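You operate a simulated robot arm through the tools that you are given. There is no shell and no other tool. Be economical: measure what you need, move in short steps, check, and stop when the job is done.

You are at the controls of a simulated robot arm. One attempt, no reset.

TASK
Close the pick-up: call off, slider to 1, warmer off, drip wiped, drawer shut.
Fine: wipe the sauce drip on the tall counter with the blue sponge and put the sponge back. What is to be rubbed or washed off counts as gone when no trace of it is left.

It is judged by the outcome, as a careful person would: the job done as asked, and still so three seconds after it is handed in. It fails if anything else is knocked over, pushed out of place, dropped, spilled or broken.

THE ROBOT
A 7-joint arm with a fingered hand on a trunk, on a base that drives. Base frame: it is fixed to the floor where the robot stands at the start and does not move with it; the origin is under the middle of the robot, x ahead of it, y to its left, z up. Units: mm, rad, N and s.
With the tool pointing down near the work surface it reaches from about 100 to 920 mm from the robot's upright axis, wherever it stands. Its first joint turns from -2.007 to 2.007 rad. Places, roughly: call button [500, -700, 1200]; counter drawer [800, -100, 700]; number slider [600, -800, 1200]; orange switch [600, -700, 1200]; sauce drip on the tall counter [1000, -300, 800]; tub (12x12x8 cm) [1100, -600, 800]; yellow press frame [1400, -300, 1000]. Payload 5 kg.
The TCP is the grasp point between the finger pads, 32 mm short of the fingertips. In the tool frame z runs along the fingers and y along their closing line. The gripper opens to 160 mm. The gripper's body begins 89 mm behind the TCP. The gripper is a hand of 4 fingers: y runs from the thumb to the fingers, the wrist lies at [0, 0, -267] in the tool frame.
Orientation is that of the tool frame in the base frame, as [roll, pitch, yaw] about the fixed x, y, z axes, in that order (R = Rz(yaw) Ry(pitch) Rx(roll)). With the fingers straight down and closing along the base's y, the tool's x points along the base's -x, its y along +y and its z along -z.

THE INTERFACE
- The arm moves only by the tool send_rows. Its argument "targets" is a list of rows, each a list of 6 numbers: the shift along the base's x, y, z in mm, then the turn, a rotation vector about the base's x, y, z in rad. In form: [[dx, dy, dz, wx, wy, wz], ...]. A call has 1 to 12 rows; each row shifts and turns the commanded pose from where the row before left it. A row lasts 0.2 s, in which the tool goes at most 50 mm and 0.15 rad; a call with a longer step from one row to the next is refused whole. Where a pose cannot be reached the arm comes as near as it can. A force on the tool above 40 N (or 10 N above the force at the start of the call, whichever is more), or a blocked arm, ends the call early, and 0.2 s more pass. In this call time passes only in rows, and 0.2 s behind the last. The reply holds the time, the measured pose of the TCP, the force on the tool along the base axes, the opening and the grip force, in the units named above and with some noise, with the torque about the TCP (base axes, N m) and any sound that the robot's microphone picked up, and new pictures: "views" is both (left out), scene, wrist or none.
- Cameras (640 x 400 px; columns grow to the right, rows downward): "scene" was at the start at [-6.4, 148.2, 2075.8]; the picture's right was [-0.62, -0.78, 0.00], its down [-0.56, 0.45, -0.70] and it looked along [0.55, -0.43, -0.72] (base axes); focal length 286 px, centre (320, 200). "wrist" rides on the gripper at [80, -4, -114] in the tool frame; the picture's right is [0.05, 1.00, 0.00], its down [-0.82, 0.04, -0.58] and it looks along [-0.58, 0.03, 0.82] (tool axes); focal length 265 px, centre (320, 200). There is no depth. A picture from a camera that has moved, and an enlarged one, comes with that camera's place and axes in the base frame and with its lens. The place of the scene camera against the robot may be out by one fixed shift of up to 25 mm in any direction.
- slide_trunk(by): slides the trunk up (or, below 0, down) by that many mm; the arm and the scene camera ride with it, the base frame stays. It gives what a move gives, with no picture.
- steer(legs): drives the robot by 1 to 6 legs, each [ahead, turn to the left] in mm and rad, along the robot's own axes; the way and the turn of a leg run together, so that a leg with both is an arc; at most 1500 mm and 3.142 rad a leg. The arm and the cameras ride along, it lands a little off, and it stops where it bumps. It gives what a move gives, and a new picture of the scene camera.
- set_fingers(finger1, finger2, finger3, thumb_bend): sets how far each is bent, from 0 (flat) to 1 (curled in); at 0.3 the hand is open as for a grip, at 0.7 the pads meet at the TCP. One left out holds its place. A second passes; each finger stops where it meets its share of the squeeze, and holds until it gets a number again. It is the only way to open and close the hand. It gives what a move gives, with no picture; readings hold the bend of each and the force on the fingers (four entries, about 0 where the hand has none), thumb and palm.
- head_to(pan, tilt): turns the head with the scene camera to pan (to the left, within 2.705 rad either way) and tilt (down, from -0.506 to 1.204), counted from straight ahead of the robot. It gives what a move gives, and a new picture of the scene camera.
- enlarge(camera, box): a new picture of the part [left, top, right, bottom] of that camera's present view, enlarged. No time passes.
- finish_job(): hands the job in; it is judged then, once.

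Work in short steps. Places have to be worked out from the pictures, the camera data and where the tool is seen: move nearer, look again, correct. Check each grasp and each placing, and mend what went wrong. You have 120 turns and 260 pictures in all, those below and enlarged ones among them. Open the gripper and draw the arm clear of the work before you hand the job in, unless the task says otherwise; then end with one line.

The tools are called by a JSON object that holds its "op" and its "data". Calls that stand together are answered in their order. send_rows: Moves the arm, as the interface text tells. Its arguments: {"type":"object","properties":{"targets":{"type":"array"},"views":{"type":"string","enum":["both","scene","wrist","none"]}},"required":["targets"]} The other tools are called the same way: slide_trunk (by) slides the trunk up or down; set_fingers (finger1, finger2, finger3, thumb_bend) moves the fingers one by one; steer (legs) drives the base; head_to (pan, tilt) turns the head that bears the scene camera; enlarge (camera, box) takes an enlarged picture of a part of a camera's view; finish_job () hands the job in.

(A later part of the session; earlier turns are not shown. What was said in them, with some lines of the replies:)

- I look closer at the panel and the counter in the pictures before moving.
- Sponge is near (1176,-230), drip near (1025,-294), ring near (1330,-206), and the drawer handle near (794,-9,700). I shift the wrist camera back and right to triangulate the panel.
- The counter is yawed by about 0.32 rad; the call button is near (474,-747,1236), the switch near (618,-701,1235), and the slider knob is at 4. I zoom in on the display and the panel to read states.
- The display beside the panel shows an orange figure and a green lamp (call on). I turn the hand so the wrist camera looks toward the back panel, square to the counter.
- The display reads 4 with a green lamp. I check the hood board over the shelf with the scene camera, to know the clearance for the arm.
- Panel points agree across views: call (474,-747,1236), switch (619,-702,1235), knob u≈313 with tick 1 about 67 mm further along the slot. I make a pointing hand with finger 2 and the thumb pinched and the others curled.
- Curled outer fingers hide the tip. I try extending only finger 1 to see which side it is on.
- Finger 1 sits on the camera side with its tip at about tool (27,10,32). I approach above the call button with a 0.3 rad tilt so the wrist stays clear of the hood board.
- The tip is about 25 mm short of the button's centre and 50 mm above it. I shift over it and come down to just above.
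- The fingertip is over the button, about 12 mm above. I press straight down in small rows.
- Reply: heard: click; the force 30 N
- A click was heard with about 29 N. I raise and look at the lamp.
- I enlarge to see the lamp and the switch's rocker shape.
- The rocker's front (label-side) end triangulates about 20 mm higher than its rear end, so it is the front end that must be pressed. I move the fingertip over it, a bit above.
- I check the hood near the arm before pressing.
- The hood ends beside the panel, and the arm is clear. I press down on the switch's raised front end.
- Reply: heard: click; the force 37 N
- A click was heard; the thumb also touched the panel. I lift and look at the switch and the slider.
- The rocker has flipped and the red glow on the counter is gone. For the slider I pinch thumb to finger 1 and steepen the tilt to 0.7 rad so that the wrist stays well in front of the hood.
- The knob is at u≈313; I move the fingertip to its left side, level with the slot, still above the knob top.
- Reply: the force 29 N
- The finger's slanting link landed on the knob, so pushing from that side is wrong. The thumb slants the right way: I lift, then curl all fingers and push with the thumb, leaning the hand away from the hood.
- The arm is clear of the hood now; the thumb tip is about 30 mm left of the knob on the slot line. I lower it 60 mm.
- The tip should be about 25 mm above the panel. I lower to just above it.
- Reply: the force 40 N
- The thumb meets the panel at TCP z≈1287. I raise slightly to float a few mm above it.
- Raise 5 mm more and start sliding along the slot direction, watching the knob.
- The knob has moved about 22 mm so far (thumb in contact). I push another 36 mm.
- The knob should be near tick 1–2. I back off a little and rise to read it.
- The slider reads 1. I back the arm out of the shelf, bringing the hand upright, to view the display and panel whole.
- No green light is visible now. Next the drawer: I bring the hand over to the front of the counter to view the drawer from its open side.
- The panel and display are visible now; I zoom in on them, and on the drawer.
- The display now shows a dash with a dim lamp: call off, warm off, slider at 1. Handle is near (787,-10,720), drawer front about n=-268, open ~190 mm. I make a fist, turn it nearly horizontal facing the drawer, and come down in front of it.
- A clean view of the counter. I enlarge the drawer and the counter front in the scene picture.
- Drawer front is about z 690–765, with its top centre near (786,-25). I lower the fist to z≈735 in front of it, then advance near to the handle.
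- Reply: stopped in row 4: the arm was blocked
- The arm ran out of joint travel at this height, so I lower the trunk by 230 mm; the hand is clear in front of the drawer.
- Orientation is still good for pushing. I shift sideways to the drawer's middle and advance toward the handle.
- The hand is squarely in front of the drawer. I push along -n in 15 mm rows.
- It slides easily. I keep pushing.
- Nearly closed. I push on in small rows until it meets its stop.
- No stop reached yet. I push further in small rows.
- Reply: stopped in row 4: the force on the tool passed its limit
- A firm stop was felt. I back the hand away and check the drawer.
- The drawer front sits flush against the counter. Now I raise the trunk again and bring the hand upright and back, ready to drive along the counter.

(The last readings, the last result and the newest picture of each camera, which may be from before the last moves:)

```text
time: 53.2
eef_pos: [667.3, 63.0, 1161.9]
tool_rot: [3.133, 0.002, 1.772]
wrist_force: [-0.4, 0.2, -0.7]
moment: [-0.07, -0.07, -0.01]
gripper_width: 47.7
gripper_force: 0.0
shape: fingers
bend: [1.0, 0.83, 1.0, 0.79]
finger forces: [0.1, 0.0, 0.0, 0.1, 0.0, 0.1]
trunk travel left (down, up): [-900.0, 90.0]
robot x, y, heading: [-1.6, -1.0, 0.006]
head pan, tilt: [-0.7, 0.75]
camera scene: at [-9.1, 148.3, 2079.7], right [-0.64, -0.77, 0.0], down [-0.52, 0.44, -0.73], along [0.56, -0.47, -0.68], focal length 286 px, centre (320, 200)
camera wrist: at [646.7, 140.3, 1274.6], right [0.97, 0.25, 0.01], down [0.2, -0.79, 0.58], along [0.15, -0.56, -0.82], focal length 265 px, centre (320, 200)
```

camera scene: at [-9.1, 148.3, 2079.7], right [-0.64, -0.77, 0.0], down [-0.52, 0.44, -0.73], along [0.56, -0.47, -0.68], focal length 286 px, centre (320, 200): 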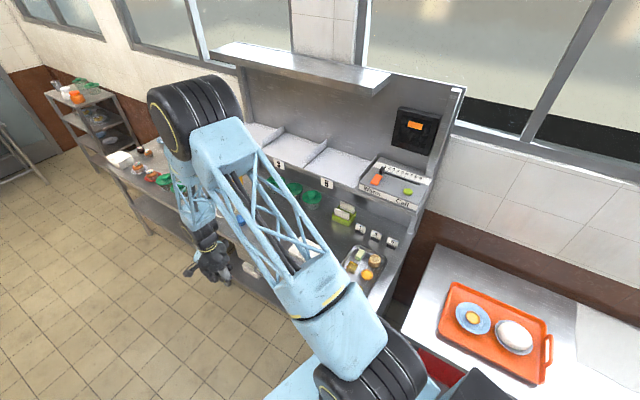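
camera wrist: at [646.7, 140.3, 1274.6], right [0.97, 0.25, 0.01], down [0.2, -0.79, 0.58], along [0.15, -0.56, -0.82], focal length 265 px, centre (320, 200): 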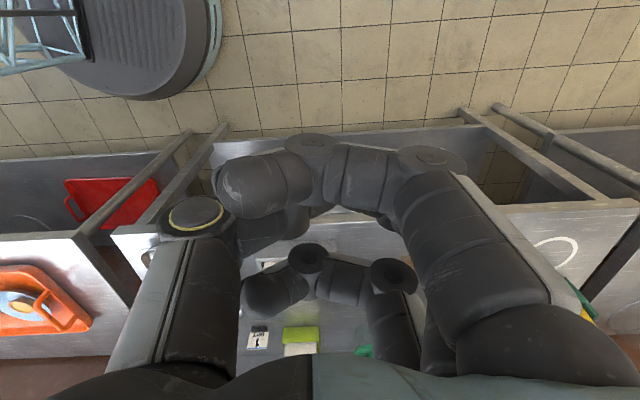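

The hand is high and clear. I turn to run parallel with the counter and drive along it 550 mm.

{"op": "steer", "data": {"legs": [[0, 0.32], [550, 0]]}}

{"op": "enlarge", "data": {"camera": "wrist", "box": [0, 0, 640, 400]}}

```text
time: 57.3
eef_pos: [1126.5, 457.1, 1161.3]
tool_rot: [3.132, 0.002, 2.106]
wrist_force: [0.2, 0.0, 0.3]
moment: [-0.03, 0.02, -0.01]
gripper_width: 47.4
gripper_force: 0.0
shape: fingers
bend: [1.0, 0.83, 1.0, 0.79]
finger forces: [0.0, 0.1, 0.0, 0.0, 0.1, 0.0]
trunk travel left (down, up): [-900.0, 90.0]
robot x, y, heading: [512.9, 179.0, 0.344]
head pan, tilt: [-0.7, 0.75]
camera scene: at [457.9, 316.5, 2079.9], right [-0.35, -0.94, 0.0], down [-0.64, 0.24, -0.73], along [0.68, -0.26, -0.68], focal length 286 px, centre (320, 200)
```

scene: 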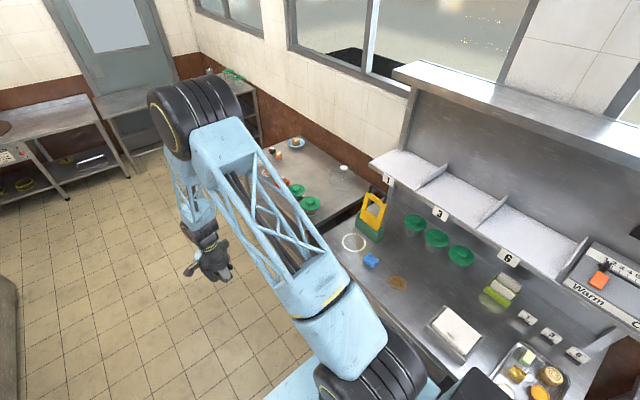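

```text
1.00 times, centred on (320, 200) of wrist
camera zoom: at [1080.4, 523.5, 1273.3], right [0.83, 0.55, 0.01], down [0.45, -0.68, 0.58], along [0.33, -0.48, -0.82], focal length 265 px, centre (320, 200)
```

zoom: 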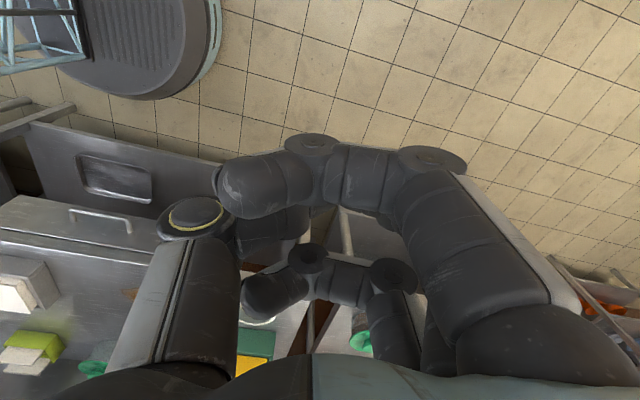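

I'm at (513,179); sponge and drip are within reach. I open the hand and carry it over the counter near the sponge.

{"op": "set_fingers", "data": {"finger1": 0.3, "finger2": 0.3, "finger3": 0.3, "thumb_bend": 0.3}}

{"op": "send_rows", "data": {"targets": [[4, -48, 0, 0, 0, -0.018], [4, -48, 0, 0, 0, -0.018], [4, -48, 0, 0, 0, -0.018], [4, -48, 0, 0, 0, -0.018], [4, -48, 0, 0, 0, -0.018], [4, -48, 0, 0, 0, -0.018], [4, -48, 0, 0, 0, -0.018], [4, -48, 0, 0, 0, -0.018], [4, -48, 0, 0, 0, -0.018], [4, -48, 0, 0, 0, -0.018], [4, -48, 0, 0, 0, -0.018], [4, -48, 0, 0, 0, -0.018]], "views": "both"}}

```text
time: 58.3
eef_pos: [1124.8, 457.0, 1161.0]
tool_rot: [3.133, 0.001, 2.107]
wrist_force: [0.0, -0.2, 0.0]
moment: [0.02, 0.02, -0.02]
gripper_width: 170.0
gripper_force: 0.1
shape: fingers
bend: [0.3, 0.3, 0.3, 0.3]
finger forces: [0.1, 0.1, 0.0, 0.1, 0.1, 0.0]
trunk travel left (down, up): [-900.0, 90.0]
robot x, y, heading: [512.4, 174.7, 0.347]
head pan, tilt: [-0.7, 0.75]
```

```text
time: 60.9
eef_pos: [1170.8, -118.9, 1159.1]
tool_rot: [3.134, -0.001, 1.892]
wrist_force: [0.0, -0.2, 0.8]
moment: [0.04, 0.01, -0.01]
gripper_width: 170.2
gripper_force: 0.0
shape: fingers
bend: [0.3, 0.3, 0.3, 0.3]
finger forces: [0.0, 0.0, 0.1, 0.0, 0.1, 0.1]
trunk travel left (down, up): [-900.0, 90.0]
robot x, y, heading: [517.2, 178.2, 0.341]
head pan, tilt: [-0.7, 0.75]
camera scene: at [457.1, 312.7, 2080.2], right [-0.35, -0.94, 0.0], down [-0.64, 0.24, -0.73], along [0.68, -0.26, -0.68], focal length 286 px, centre (320, 200)
camera wrist: at [1140.7, -45.3, 1271.2], right [0.93, 0.36, 0.01], down [0.29, -0.76, 0.58], along [0.22, -0.54, -0.82], focal length 265 px, centre (320, 200)
```

scene: 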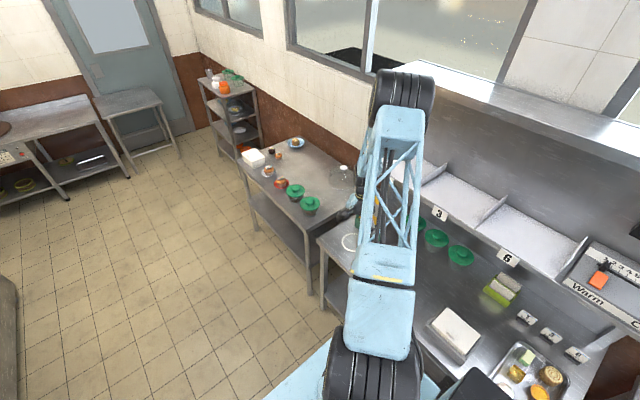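
wrist: 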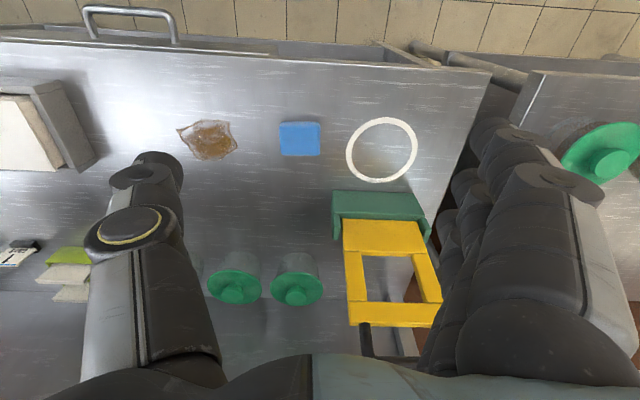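

The sponge is square with the counter at about (1178,-221), ~70×58 mm; the drip centres on (1028,-291), about 110×80 mm. I narrow the hand to about 110 mm and come over the sponge.

{"op": "set_fingers", "data": {"finger1": 0.43, "finger2": 0.43, "finger3": 0.43, "thumb_bend": 0.43}}

{"op": "send_rows", "data": {"targets": [[2, -34, -20, 0, 0, 0], [2, -34, -40, 0, 0, 0], [3, -34, -40, 0, 0, 0], [0, 0, -40, 0, 0, 0], [0, 0, -30, 0, 0, 0]], "views": "wrist"}}

```text
time: 61.9
eef_pos: [1170.7, -117.7, 1159.0]
tool_rot: [3.132, 0.002, 1.891]
wrist_force: [0.3, 0.1, -0.5]
moment: [0.03, 0.01, -0.03]
gripper_width: 120.1
gripper_force: 0.1
shape: fingers
bend: [0.43, 0.43, 0.43, 0.43]
finger forces: [0.0, 0.0, 0.1, 0.0, 0.0, 0.1]
trunk travel left (down, up): [-900.0, 90.0]
robot x, y, heading: [514.2, 176.9, 0.34]
head pan, tilt: [-0.7, 0.75]
```

```text
refused: row 2 steps farther than a row can; nothing moved
```

The step was slightly too long; I resend with shorter rows.

{"op": "send_rows", "data": {"targets": [[2, -26, -35, 0, 0, 0], [2, -26, -35, 0, 0, 0], [2, -26, -35, 0, 0, 0], [1, -25, -35, 0, 0, 0], [0, 0, -30, 0, 0, 0]], "views": "wrist"}}

```text
time: 63.1
eef_pos: [1183.6, -223.2, 992.3]
tool_rot: [3.134, 0.002, 1.893]
wrist_force: [0.8, -0.5, 0.3]
moment: [0.03, 0.06, 0.03]
gripper_width: 120.1
gripper_force: 0.0
shape: fingers
bend: [0.43, 0.43, 0.43, 0.43]
finger forces: [0.1, 0.0, 0.0, 0.0, 0.0, 0.0]
trunk travel left (down, up): [-900.0, 90.0]
robot x, y, heading: [514.0, 175.5, 0.342]
head pan, tilt: [-0.7, 0.75]
camera wrist: at [1153.1, -149.1, 1104.6], right [0.93, 0.36, 0.01], down [0.29, -0.76, 0.58], along [0.22, -0.54, -0.82], focal length 265 px, centre (320, 200)
```

wrist: 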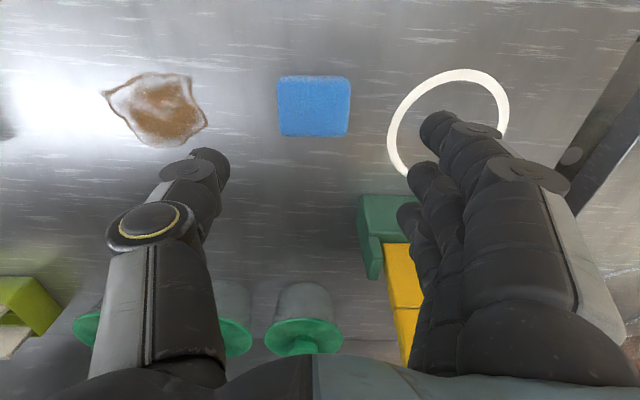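

Sponge centre is at (1177,-219). I correct a few mm and descend to grasp height z≈872.

{"op": "send_rows", "data": {"targets": [[-6, 3, -20, 0, 0, 0], [0, 0, -35, 0, 0, 0], [0, 0, -30, 0, 0, 0], [0, 0, -20, 0, 0, 0], [0, 0, -8, 0, 0, 0], [0, 0, -7, 0, 0, 0]], "views": "wrist"}}

```text
time: 64.5
eef_pos: [1174.8, -220.6, 873.1]
tool_rot: [3.132, 0.002, 1.892]
wrist_force: [-0.3, 0.0, -0.8]
moment: [0.01, -0.02, 0.03]
gripper_width: 120.2
gripper_force: 0.1
shape: fingers
bend: [0.43, 0.43, 0.43, 0.43]
finger forces: [0.0, 0.0, 0.0, 0.0, 0.1, 0.1]
trunk travel left (down, up): [-900.0, 90.0]
robot x, y, heading: [513.8, 177.9, 0.342]
head pan, tilt: [-0.7, 0.75]
camera wrist: at [1144.3, -145.6, 984.9], right [0.93, 0.36, 0.01], down [0.29, -0.76, 0.58], along [0.22, -0.54, -0.82], focal length 265 px, centre (320, 200)
```

wrist: 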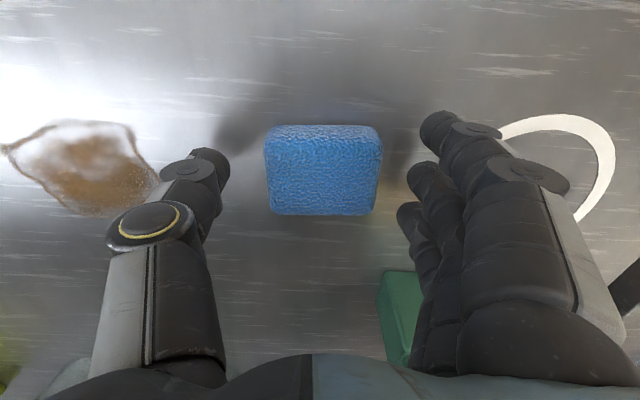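

The sponge is centred between the fingers. I lower 5 mm more and close gently.

{"op": "send_rows", "data": {"targets": [[0, 0, -5, 0, 0, 0]], "views": "none"}}

{"op": "set_fingers", "data": {"finger1": 0.6, "finger2": 0.6, "finger3": 0.6, "thumb_bend": 0.6}}

{"op": "enlarge", "data": {"camera": "wrist", "box": [0, 0, 640, 400]}}

```text
time: 64.9
eef_pos: [1175.1, -219.0, 867.5]
tool_rot: [3.133, 0.003, 1.893]
wrist_force: [0.0, 0.1, -0.2]
moment: [-0.04, 0.01, -0.01]
gripper_width: 120.0
gripper_force: 0.0
shape: fingers
bend: [0.43, 0.43, 0.43, 0.43]
finger forces: [0.0, 0.1, 0.0, 0.0, 0.0, 0.0]
trunk travel left (down, up): [-900.0, 90.0]
robot x, y, heading: [513.8, 183.2, 0.341]
head pan, tilt: [-0.7, 0.75]
```

```text
time: 65.9
eef_pos: [1175.2, -219.7, 868.1]
tool_rot: [3.133, 0.002, 1.891]
wrist_force: [-0.5, -0.2, -0.2]
moment: [0.0, 0.01, 0.0]
gripper_width: 76.1
gripper_force: 13.7
shape: fingers
bend: [0.56, 0.55, 0.55, 0.56]
finger forces: [3.3, 4.8, 5.0, 0.0, 13.8, 0.0]
trunk travel left (down, up): [-900.0, 90.0]
robot x, y, heading: [512.0, 178.1, 0.341]
head pan, tilt: [-0.7, 0.75]
```

```text
1.00 times, centred on (320, 200) of wrist
camera zoom: at [1144.9, -144.8, 979.6], right [0.93, 0.36, 0.01], down [0.29, -0.76, 0.58], along [0.22, -0.54, -0.82], focal length 265 px, centre (320, 200)
```

zoom: 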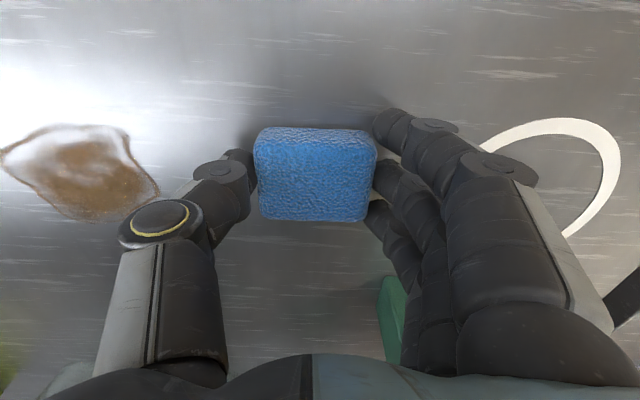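

Gripped with about 14 N over 76 mm. I lift 40 mm and check.

{"op": "send_rows", "data": {"targets": [[0, 0, 15, 0, 0, 0], [0, 0, 25, 0, 0, 0], [-37, -18, 0, 0, 0, 0], [-37, -18, 0, 0, 0, 0]], "views": "wrist"}}

```text
time: 66.9
eef_pos: [1100.3, -256.9, 909.0]
tool_rot: [3.132, -0.001, 1.891]
wrist_force: [-0.7, 0.3, -0.3]
moment: [-0.06, 0.01, 0.03]
gripper_width: 75.8
gripper_force: 13.8
shape: fingers
bend: [0.56, 0.55, 0.55, 0.56]
finger forces: [3.2, 5.0, 5.1, 0.1, 13.9, 0.1]
trunk travel left (down, up): [-900.0, 90.0]
robot x, y, heading: [514.5, 175.9, 0.346]
head pan, tilt: [-0.7, 0.75]
camera wrist: at [1069.3, -182.5, 1020.6], right [0.93, 0.36, 0.01], down [0.29, -0.76, 0.58], along [0.22, -0.54, -0.82], focal length 265 px, centre (320, 200)
```

wrist: 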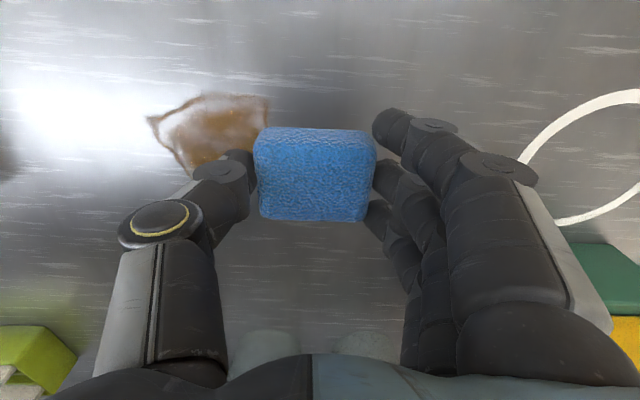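

The sponge is held. I move over the drip and set it down with light pressure.

{"op": "send_rows", "data": {"targets": [[-36, -17, 0, 0, 0, 0], [-36, -17, 0, 0, 0, 0], [0, 0, -25, 0, 0, 0], [0, 0, -12, 0, 0, 0], [0, 0, -4, 0, 0, 0], [0, 0, -3, 0, 0, 0]], "views": "wrist"}}

```text
time: 68.3
eef_pos: [1029.6, -292.6, 865.5]
tool_rot: [3.133, 0.004, 1.89]
wrist_force: [-0.9, -2.0, 18.2]
moment: [-0.13, 0.25, 0.0]
gripper_width: 75.6
gripper_force: 14.8
shape: fingers
bend: [0.57, 0.56, 0.56, 0.56]
finger forces: [3.4, 5.2, 5.2, 0.0, 15.8, 0.0]
trunk travel left (down, up): [-900.0, 90.0]
robot x, y, heading: [513.6, 177.8, 0.346]
head pan, tilt: [-0.7, 0.75]
camera wrist: at [998.4, -217.3, 977.0], right [0.93, 0.36, 0.01], down [0.29, -0.76, 0.58], along [0.22, -0.54, -0.81], focal length 265 px, centre (320, 200)
```

wrist: 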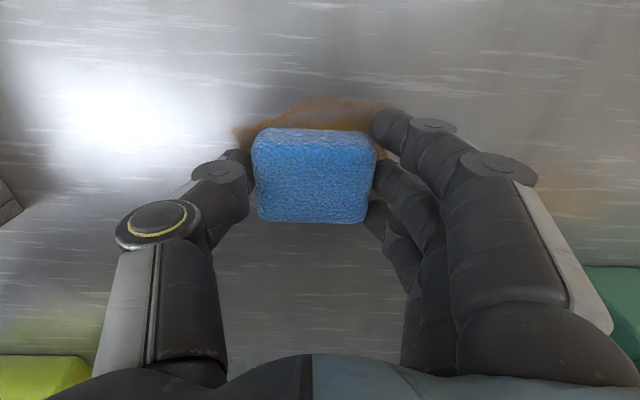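

Pressed at 18 N. I rub along the counter in back-and-forth strokes, first the front part.

{"op": "send_rows", "data": {"targets": [[-7, 21, 0, 0, 0, 0], [-21, -7, 0, 0, 0, 0], [-21, -7, 0, 0, 0, 0], [21, 7, 0, 0, 0, 0], [21, 7, 0, 0, 0, 0], [21, 7, 0, 0, 0, 0], [21, 7, 0, 0, 0, 0], [7, -21, 0, 0, 0, 0], [-21, -7, 0, 0, 0, 0], [-21, -7, 0, 0, 0, 0], [-21, -7, 0, 0, 0, 0], [-21, -7, 0, 0, 0, 0]], "views": "wrist"}}

```text
time: 70.9
eef_pos: [985.7, -304.9, 862.5]
tool_rot: [3.132, 0.003, 1.889]
wrist_force: [1.1, 0.3, 6.8]
moment: [-0.06, -0.11, -0.02]
gripper_width: 70.6
gripper_force: 13.9
shape: fingers
bend: [0.58, 0.56, 0.56, 0.57]
finger forces: [2.5, 6.5, 5.8, 0.1, 12.5, 0.0]
trunk travel left (down, up): [-900.0, 90.0]
robot x, y, heading: [513.2, 180.4, 0.339]
head pan, tilt: [-0.7, 0.75]
camera wrist: at [955.8, -229.9, 975.0], right [0.93, 0.36, 0.01], down [0.29, -0.76, 0.58], along [0.22, -0.54, -0.82], focal length 265 px, centre (320, 200)
```

wrist: 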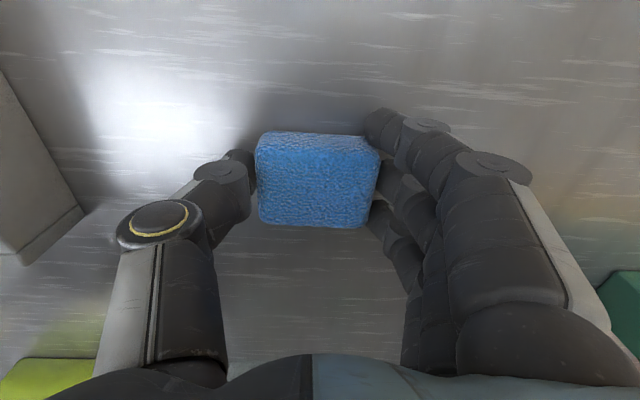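

Much is gone. I rub the rear part and go over it again.

{"op": "send_rows", "data": {"targets": [[7, -21, -1, 0, 0, 0], [21, 7, 0, 0, 0, 0], [21, 7, 0, 0, 0, 0], [21, 7, 0, 0, 0, 0], [21, 7, 0, 0, 0, 0], [-7, 21, 0, 0, 0, 0], [-7, 21, 0, 0, 0, 0], [-7, 14, 0, 0, 0, 0], [-21, -7, 0, 0, 0, 0], [-21, -7, 0, 0, 0, 0], [-21, -7, 0, 0, 0, 0], [-21, -7, 0, 0, 0, 0]], "views": "none"}}

{"op": "send_rows", "data": {"targets": [[21, 7, 8, 0, 0, 0], [40, 13, 20, 0, 0, 0], [40, 13, 20, 0, 0, 0], [40, 13, 15, 0, 0, 0], [40, 13, 0, 0, 0, 0]], "views": "wrist"}}

{"op": "enlarge", "data": {"camera": "wrist", "box": [0, 0, 300, 200]}}

```text
time: 73.5
eef_pos: [970.6, -269.3, 860.4]
tool_rot: [3.132, 0.0, 1.892]
wrist_force: [3.4, 1.3, 11.7]
moment: [-0.04, -0.25, 0.04]
gripper_width: 67.3
gripper_force: 13.9
shape: fingers
bend: [0.59, 0.55, 0.56, 0.57]
finger forces: [1.5, 7.7, 6.9, 0.1, 11.6, 0.0]
trunk travel left (down, up): [-900.0, 90.0]
robot x, y, heading: [513.4, 177.2, 0.341]
head pan, tilt: [-0.7, 0.75]
```

```text
time: 74.7
eef_pos: [1153.4, -210.7, 925.6]
tool_rot: [3.132, 0.002, 1.89]
wrist_force: [0.7, 0.7, -0.1]
moment: [0.01, 0.0, 0.01]
gripper_width: 67.1
gripper_force: 12.4
shape: fingers
bend: [0.6, 0.55, 0.56, 0.57]
finger forces: [1.2, 6.5, 5.7, 0.0, 12.2, 0.0]
trunk travel left (down, up): [-900.0, 90.0]
robot x, y, heading: [511.4, 179.5, 0.342]
head pan, tilt: [-0.7, 0.75]
camera wrist: at [1123.3, -135.5, 1038.0], right [0.93, 0.36, 0.01], down [0.29, -0.76, 0.58], along [0.22, -0.54, -0.82], focal length 265 px, centre (320, 200)
```

wrist: 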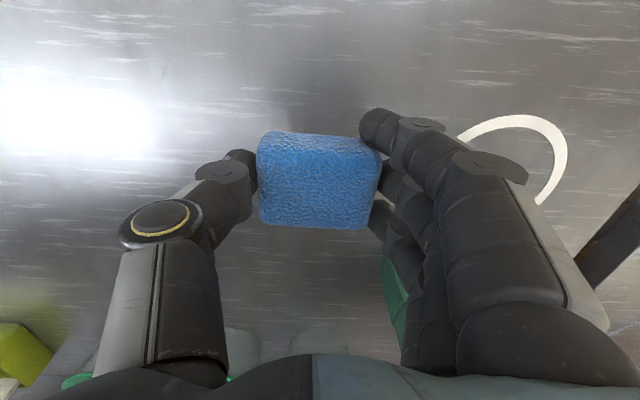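

```text
2.00 times, centred on (150, 100) of wrist
camera zoom: at [1123.3, -135.5, 1038.0], right [0.93, 0.36, 0.01], down [0.29, -0.76, 0.58], along [0.22, -0.54, -0.82], focal length 531 px, centre (660, 400)
```

zoom: 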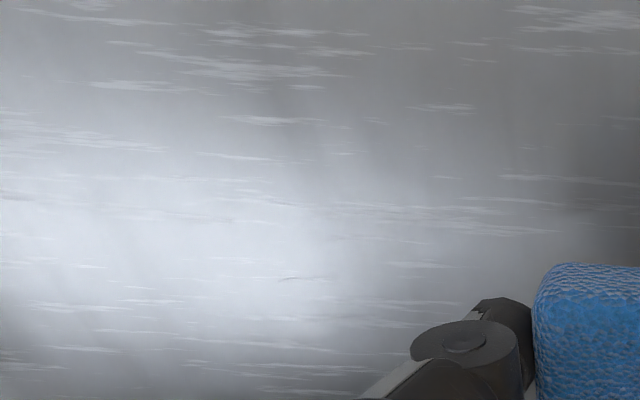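

It looks clean but the glare and thumb hide some of it. I rise and shift to look at the spot from another angle before putting the sponge back.

{"op": "send_rows", "data": {"targets": [[-20, 25, 35, 0, 0, 0], [-20, 25, 35, 0, 0, 0], [-20, 25, 35, 0, 0, 0], [-20, 25, 35, 0, 0, 0]], "views": "wrist"}}

{"op": "enlarge", "data": {"camera": "wrist", "box": [140, 60, 340, 200]}}

```text
time: 75.7
eef_pos: [1071.5, -108.7, 1066.5]
tool_rot: [3.134, 0.001, 1.889]
wrist_force: [-1.2, 0.3, -0.2]
moment: [-0.05, -0.05, 0.0]
gripper_width: 67.2
gripper_force: 12.2
shape: fingers
bend: [0.6, 0.55, 0.56, 0.57]
finger forces: [0.9, 6.4, 5.5, 0.0, 12.0, 0.0]
trunk travel left (down, up): [-900.0, 90.0]
robot x, y, heading: [513.5, 178.5, 0.339]
head pan, tilt: [-0.7, 0.75]
camera wrist: at [1042.2, -33.4, 1177.8], right [0.93, 0.36, 0.01], down [0.29, -0.76, 0.58], along [0.22, -0.54, -0.81], focal length 265 px, centre (320, 200)
```

wrist: 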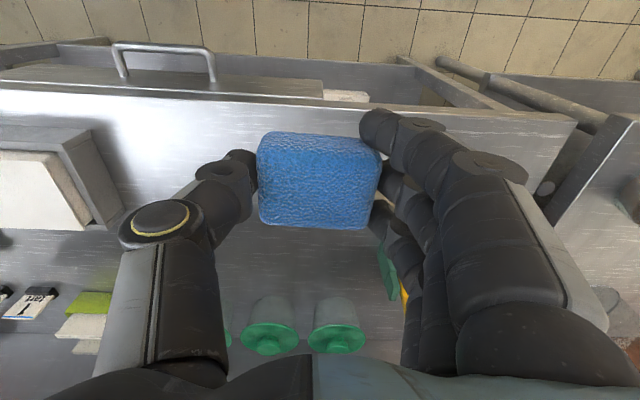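

```text
2.86 times, centred on (240, 130) of wrist
camera zoom: at [1042.2, -33.4, 1177.8], right [0.93, 0.36, 0.01], down [0.29, -0.76, 0.58], along [0.22, -0.54, -0.81], focal length 758 px, centre (549, 400)
```

zoom: 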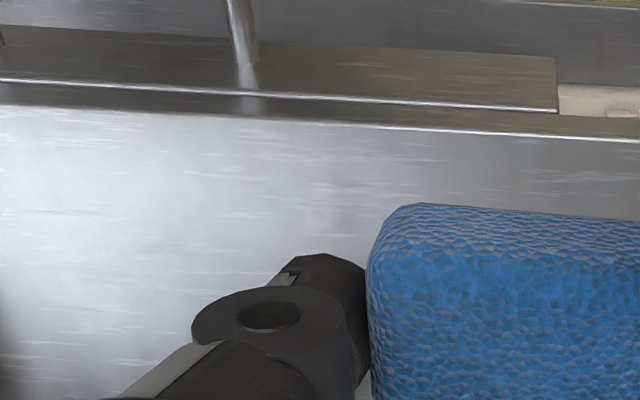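

The drip spot is hidden behind the sponge in this view. I move the hand further in over the counter so the spot shows above the hand in the picture.

{"op": "send_rows", "data": {"targets": [[5, -45, -5, 0, 0, 0], [5, -45, -10, 0, 0, 0], [5, -45, -10, 0, 0, 0], [5, -45, -10, 0, 0, 0], [3, -42, -10, 0, 0, 0], [3, -42, -10, 0, 0, 0]], "views": "wrist"}}

{"op": "enlarge", "data": {"camera": "wrist", "box": [140, 0, 380, 150]}}

```text
time: 77.1
eef_pos: [1100.9, -378.3, 1005.7]
tool_rot: [3.132, 0.001, 1.891]
wrist_force: [0.5, -0.7, 0.5]
moment: [0.02, -0.01, 0.02]
gripper_width: 67.1
gripper_force: 12.0
shape: fingers
bend: [0.6, 0.55, 0.56, 0.57]
finger forces: [0.8, 6.2, 5.5, 0.0, 11.7, 0.0]
trunk travel left (down, up): [-900.0, 90.0]
robot x, y, heading: [513.8, 181.8, 0.341]
head pan, tilt: [-0.7, 0.75]
camera wrist: at [1069.4, -303.6, 1118.0], right [0.93, 0.36, 0.01], down [0.29, -0.76, 0.58], along [0.22, -0.54, -0.82], focal length 265 px, centre (320, 200)
```

wrist: 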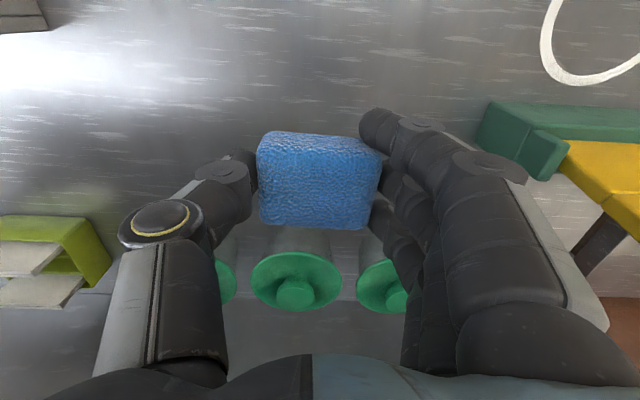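

```text
2.67 times, centred on (260, 75) of wrist
camera zoom: at [1069.4, -303.6, 1118.0], right [0.93, 0.36, 0.01], down [0.29, -0.76, 0.58], along [0.22, -0.54, -0.82], focal length 708 px, centre (480, 533)
```

zoom: 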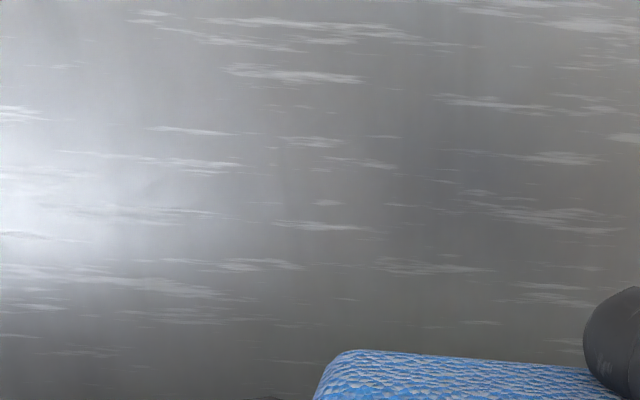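

Only the rear margin is in view; I come back 75 mm to bring the spot into the picture.

{"op": "send_rows", "data": {"targets": [[-12, 36, 0, 0, 0, 0], [-12, 36, 0, 0, 0, 0]], "views": "wrist"}}

{"op": "enlarge", "data": {"camera": "wrist", "box": [120, 0, 400, 160]}}

```text
time: 77.7
eef_pos: [1074.3, -303.2, 1006.3]
tool_rot: [3.134, 0.002, 1.89]
wrist_force: [0.0, 1.1, 0.0]
moment: [0.0, 0.01, 0.03]
gripper_width: 67.1
gripper_force: 11.6
shape: fingers
bend: [0.6, 0.55, 0.56, 0.57]
finger forces: [0.9, 6.2, 5.4, 0.1, 11.6, 0.0]
trunk travel left (down, up): [-900.0, 90.0]
robot x, y, heading: [513.7, 182.0, 0.343]
head pan, tilt: [-0.7, 0.75]
camera wrist: at [1044.3, -228.5, 1118.4], right [0.93, 0.36, 0.01], down [0.29, -0.76, 0.58], along [0.22, -0.54, -0.82], focal length 265 px, centre (320, 200)
```

wrist: 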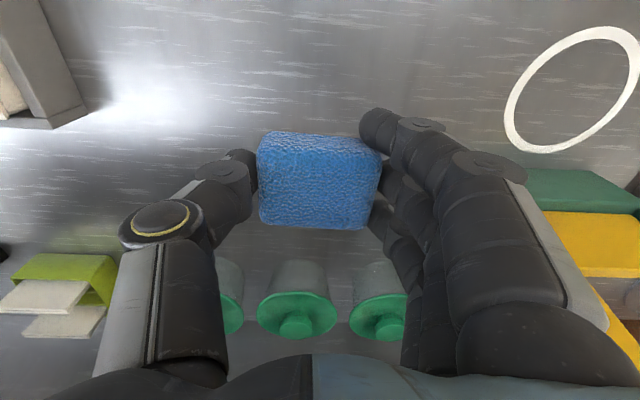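

```text
2.29 times, centred on (260, 80) of wrist
camera zoom: at [1044.3, -228.5, 1118.4], right [0.93, 0.36, 0.01], down [0.29, -0.76, 0.58], along [0.22, -0.54, -0.82], focal length 607 px, centre (457, 474)
```

zoom: 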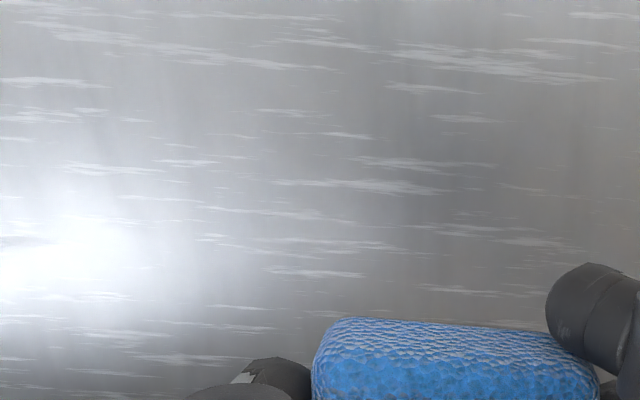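

The spot is spotless. I carry the sponge back to its place at (1176,-219).

{"op": "send_rows", "data": {"targets": [[34, 28, -10, 0, 0, 0], [34, 28, -10, 0, 0, 0], [33, 28, -10, 0, 0, 0], [0, 0, -35, 0, 0, 0], [0, 0, -35, 0, 0, 0], [0, 0, -25, 0, 0, 0]], "views": "wrist"}}

```text
time: 79.1
eef_pos: [1177.8, -219.7, 883.6]
tool_rot: [3.134, 0.001, 1.89]
wrist_force: [-0.1, -0.2, 0.3]
moment: [-0.02, 0.01, 0.02]
gripper_width: 67.0
gripper_force: 11.7
shape: fingers
bend: [0.6, 0.55, 0.56, 0.57]
finger forces: [0.7, 6.2, 5.4, 0.1, 11.6, 0.0]
trunk travel left (down, up): [-900.0, 90.0]
robot x, y, heading: [512.4, 179.0, 0.341]
head pan, tilt: [-0.7, 0.75]
camera wrist: at [1148.1, -145.9, 995.7], right [0.93, 0.36, 0.01], down [0.29, -0.76, 0.58], along [0.22, -0.54, -0.82], focal length 265 px, centre (320, 200)
```

wrist: 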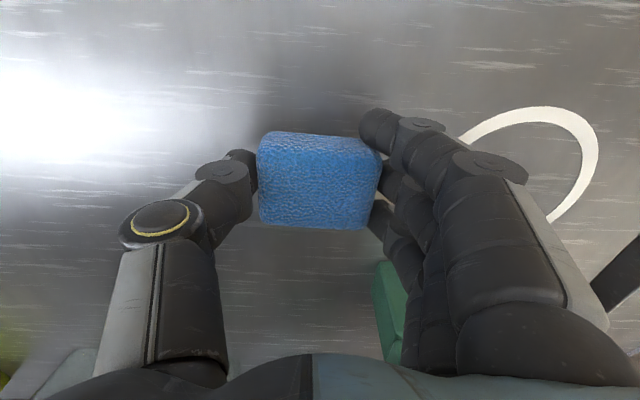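

I adjust 3 mm and lower until the sponge touches the counter.

{"op": "send_rows", "data": {"targets": [[-3, 3, -8, 0, 0, 0], [0, 0, -6, 0, 0, 0], [0, 0, -4, 0, 0, 0], [0, 0, -3, 0, 0, 0]], "views": "none"}}

```text
time: 80.1
eef_pos: [1174.0, -214.5, 863.9]
tool_rot: [3.134, 0.001, 1.889]
wrist_force: [-0.2, -0.9, -0.7]
moment: [-0.01, 0.0, 0.01]
gripper_width: 66.9
gripper_force: 11.6
shape: fingers
bend: [0.6, 0.55, 0.56, 0.57]
finger forces: [0.7, 6.1, 5.4, 0.0, 11.8, 0.0]
trunk travel left (down, up): [-900.0, 90.0]
robot x, y, heading: [515.2, 178.8, 0.341]
head pan, tilt: [-0.7, 0.75]
```

No touch yet; a few more millimetres.

{"op": "send_rows", "data": {"targets": [[0.5, -2, -2, 0, 0, 0], [0, 0, -1.5, 0, 0, 0], [0, 0, -1.5, 0, 0, 0]], "views": "none"}}

```text
time: 80.9
eef_pos: [1175.2, -217.2, 860.4]
tool_rot: [3.131, 0.003, 1.891]
wrist_force: [-0.5, 3.1, 18.4]
moment: [-0.05, -0.04, 0.02]
gripper_width: 66.9
gripper_force: 13.3
shape: fingers
bend: [0.6, 0.55, 0.56, 0.57]
finger forces: [1.0, 7.1, 6.4, 0.0, 13.3, 0.0]
trunk travel left (down, up): [-900.0, 90.0]
robot x, y, heading: [512.3, 178.3, 0.344]
head pan, tilt: [-0.7, 0.75]
```

The sponge is down (18 N). I open the hand to let it go.

{"op": "send_rows", "data": {"targets": [[0, 0, 1.5, 0, 0, 0]], "views": "none"}}

{"op": "set_fingers", "data": {"finger1": 0.43, "finger2": 0.43, "finger3": 0.43, "thumb_bend": 0.43}}

{"op": "send_rows", "data": {"targets": [[0, 0, 20, 0, 0, 0], [0, 0, 35, 0, 0, 0], [0, 0, 40, 0, 0, 0], [0, 0, 37, 0, 0, 0]], "views": "wrist"}}

```text
time: 81.3
eef_pos: [1175.4, -216.7, 861.8]
tool_rot: [3.131, 0.001, 1.891]
wrist_force: [2.6, 2.0, 13.1]
moment: [-0.06, -0.17, 0.0]
gripper_width: 66.7
gripper_force: 13.4
shape: fingers
bend: [0.6, 0.55, 0.56, 0.57]
finger forces: [0.9, 7.7, 7.1, 0.0, 11.6, 0.0]
trunk travel left (down, up): [-900.0, 90.0]
robot x, y, heading: [518.0, 178.7, 0.346]
head pan, tilt: [-0.7, 0.75]
```

```text
time: 82.3
eef_pos: [1173.5, -218.1, 860.6]
tool_rot: [3.133, 0.002, 1.889]
wrist_force: [-0.3, -0.6, 0.0]
moment: [0.02, 0.02, -0.03]
gripper_width: 119.1
gripper_force: 0.1
shape: fingers
bend: [0.43, 0.43, 0.43, 0.43]
finger forces: [0.0, 0.0, 0.1, 0.1, 0.0, 0.0]
trunk travel left (down, up): [-900.0, 90.0]
robot x, y, heading: [513.7, 173.8, 0.341]
head pan, tilt: [-0.7, 0.75]
```

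```text
time: 83.3
eef_pos: [1168.4, -215.3, 995.4]
tool_rot: [3.134, -0.001, 1.892]
wrist_force: [-1.9, -0.6, -0.1]
moment: [-0.02, -0.04, 0.0]
gripper_width: 118.9
gripper_force: 0.1
shape: fingers
bend: [0.43, 0.43, 0.43, 0.43]
finger forces: [0.1, 0.1, 0.0, 0.0, 0.0, 0.0]
trunk travel left (down, up): [-900.0, 90.0]
robot x, y, heading: [514.8, 182.7, 0.34]
head pan, tilt: [-0.7, 0.75]
camera wrist: at [1138.8, -140.6, 1107.4], right [0.93, 0.36, 0.01], down [0.29, -0.76, 0.58], along [0.22, -0.54, -0.82], focal length 265 px, centre (320, 200)
```

wrist: 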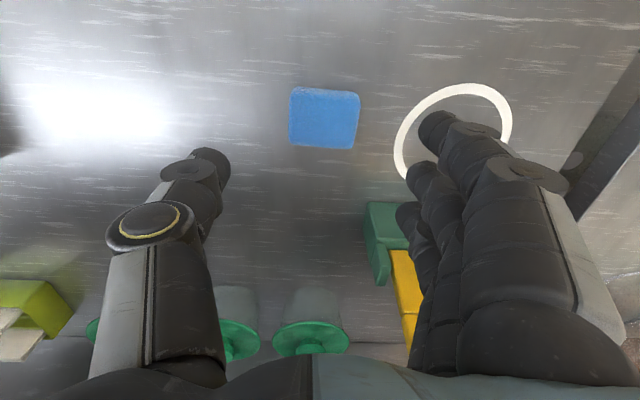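

The sponge lies at (1178,-219), where it was, and the counter is clean. I draw the arm back off the counter and take a last overall look.

{"op": "send_rows", "data": {"targets": [[0, 0, 45, 0, 0, 0], [0, 10, 45, 0, 0, 0], [0, 25, 40, 0, 0, 0], [0, 45, 20, 0, 0, 0], [0, 48, 0, 0, 0, 0], [0, 48, 0, 0, 0, 0], [0, 48, 0, 0, 0, 0], [0, 48, 0, 0, 0, 0], [0, 48, 0, 0, 0, 0], [0, 48, 0, 0, 0, 0], [0, 48, 0, 0, 0, 0], [0, 48, 0, 0, 0, 0]], "views": "both"}}

{"op": "head_to", "data": {"pan": -1.1, "tilt": 0.75}}

```text
time: 85.9
eef_pos: [1174.3, 250.3, 1142.1]
tool_rot: [3.134, 0.001, 1.89]
wrist_force: [-0.4, -0.2, -1.0]
moment: [-0.05, -0.01, 0.03]
gripper_width: 118.9
gripper_force: 0.0
shape: fingers
bend: [0.43, 0.43, 0.43, 0.43]
finger forces: [0.0, 0.0, 0.0, 0.0, 0.0, 0.0]
trunk travel left (down, up): [-900.0, 90.0]
robot x, y, heading: [513.4, 178.2, 0.339]
head pan, tilt: [-0.7, 0.75]
camera scene: at [456.7, 319.0, 2079.7], right [-0.35, -0.94, 0.0], down [-0.64, 0.24, -0.73], along [0.69, -0.26, -0.68], focal length 286 px, centre (320, 200)
camera wrist: at [1143.3, 325.4, 1254.9], right [0.93, 0.36, 0.01], down [0.29, -0.76, 0.58], along [0.22, -0.54, -0.81], focal length 265 px, centre (320, 200)
```

scene: 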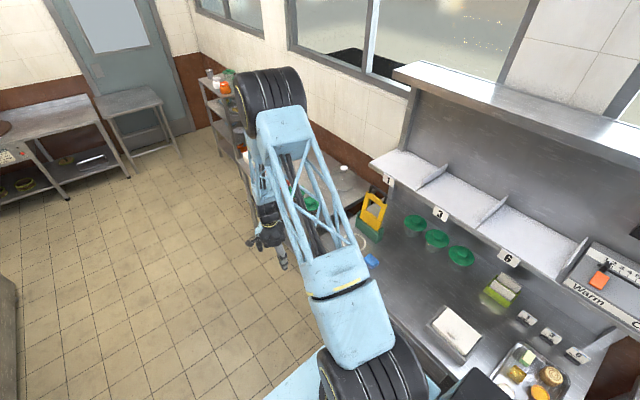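
wrist: 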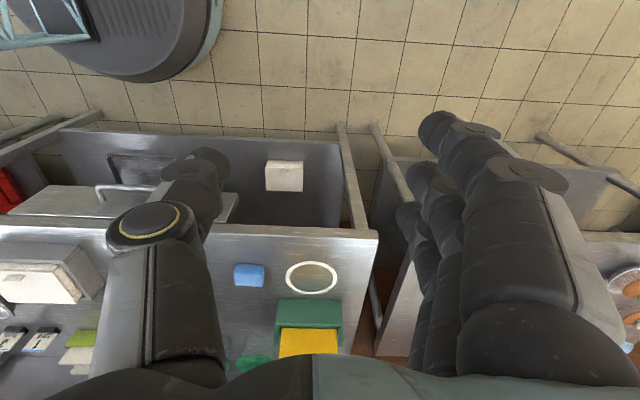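

```text
time: 86.8
eef_pos: [1174.5, 248.2, 1143.5]
tool_rot: [3.133, 0.001, 1.893]
wrist_force: [0.1, 0.1, 0.6]
moment: [-0.02, 0.02, 0.0]
gripper_width: 118.9
gripper_force: 0.1
shape: fingers
bend: [0.43, 0.43, 0.43, 0.43]
finger forces: [0.0, 0.0, 0.1, 0.0, 0.1, 0.0]
trunk travel left (down, up): [-900.0, 90.0]
robot x, y, heading: [515.1, 176.5, 0.349]
head pan, tilt: [-1.1, 0.75]
camera scene: at [439.5, 288.6, 2079.9], right [-0.69, -0.73, 0.0], down [-0.5, 0.47, -0.73], along [0.53, -0.5, -0.68], focal length 286 px, centre (320, 200)
```

scene: 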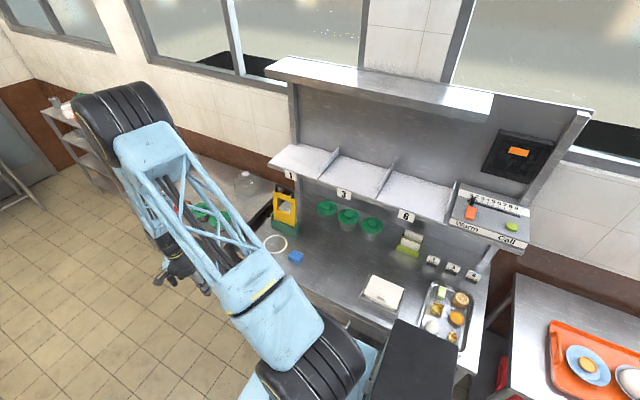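

I zoom on the drawer, the panel and the wiped spot.

{"op": "enlarge", "data": {"camera": "wrist", "box": [0, 130, 280, 310]}}

{"op": "enlarge", "data": {"camera": "scene", "box": [440, 110, 570, 260]}}

{"op": "enlarge", "data": {"camera": "scene", "box": [250, 200, 430, 340]}}

```text
2.22 times, centred on (140, 220) of wrist
camera zoom: at [1143.5, 323.4, 1255.0], right [0.93, 0.36, 0.01], down [0.29, -0.76, 0.58], along [0.22, -0.54, -0.82], focal length 590 px, centre (720, 156)
```

zoom: 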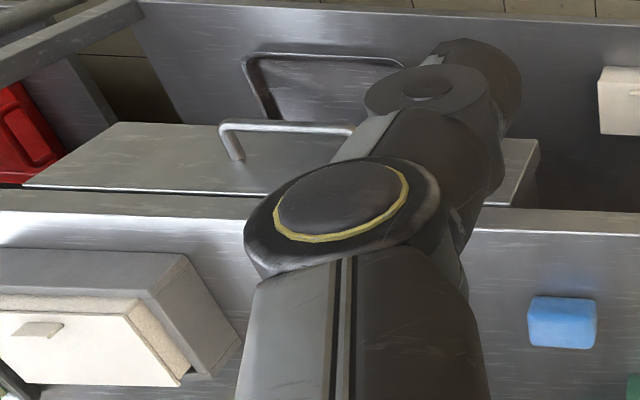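

```text
2.67 times, centred on (505, 185) of scene
camera zoom: at [439.5, 288.6, 2079.9], right [-0.69, -0.73, 0.0], down [-0.5, 0.47, -0.73], along [0.53, -0.5, -0.68], focal length 762 px, centre (-173, 240)
```

zoom: 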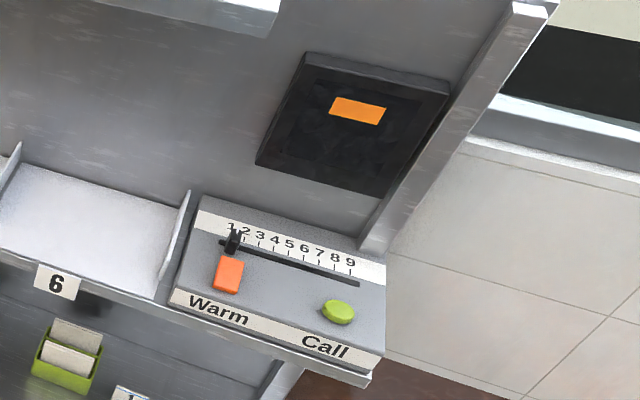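

```text
2.86 times, centred on (340, 270) of scene
camera zoom: at [439.5, 288.6, 2079.9], right [-0.69, -0.73, 0.0], down [-0.5, 0.47, -0.73], along [0.53, -0.5, -0.68], focal length 816 px, centre (263, 0)
```

zoom: 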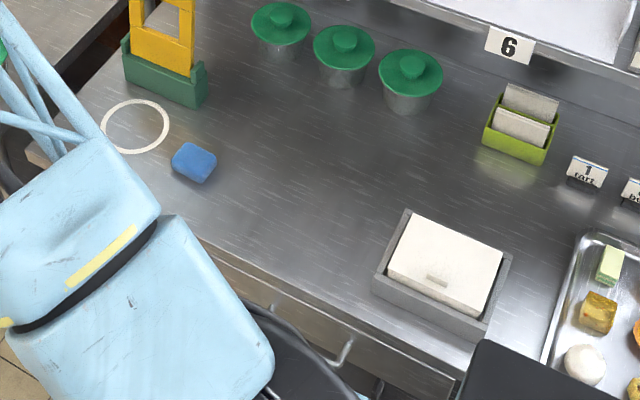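

The drawer front plane measures n≈-458, flush with the counter edge (-454). The display shows a dash, the slider is at 1, the warmer rocker is flipped, the spot is clean and the sponge is back. The hand is open and clear, so I hand in.

{"op": "finish_job", "data": {}}

```text
The job is handed in.
```

The pick-up is closed: call and warmer are off, the slider is at 1, the sauce drip is wiped away, the sponge is back where it was, and the drawer is shut.
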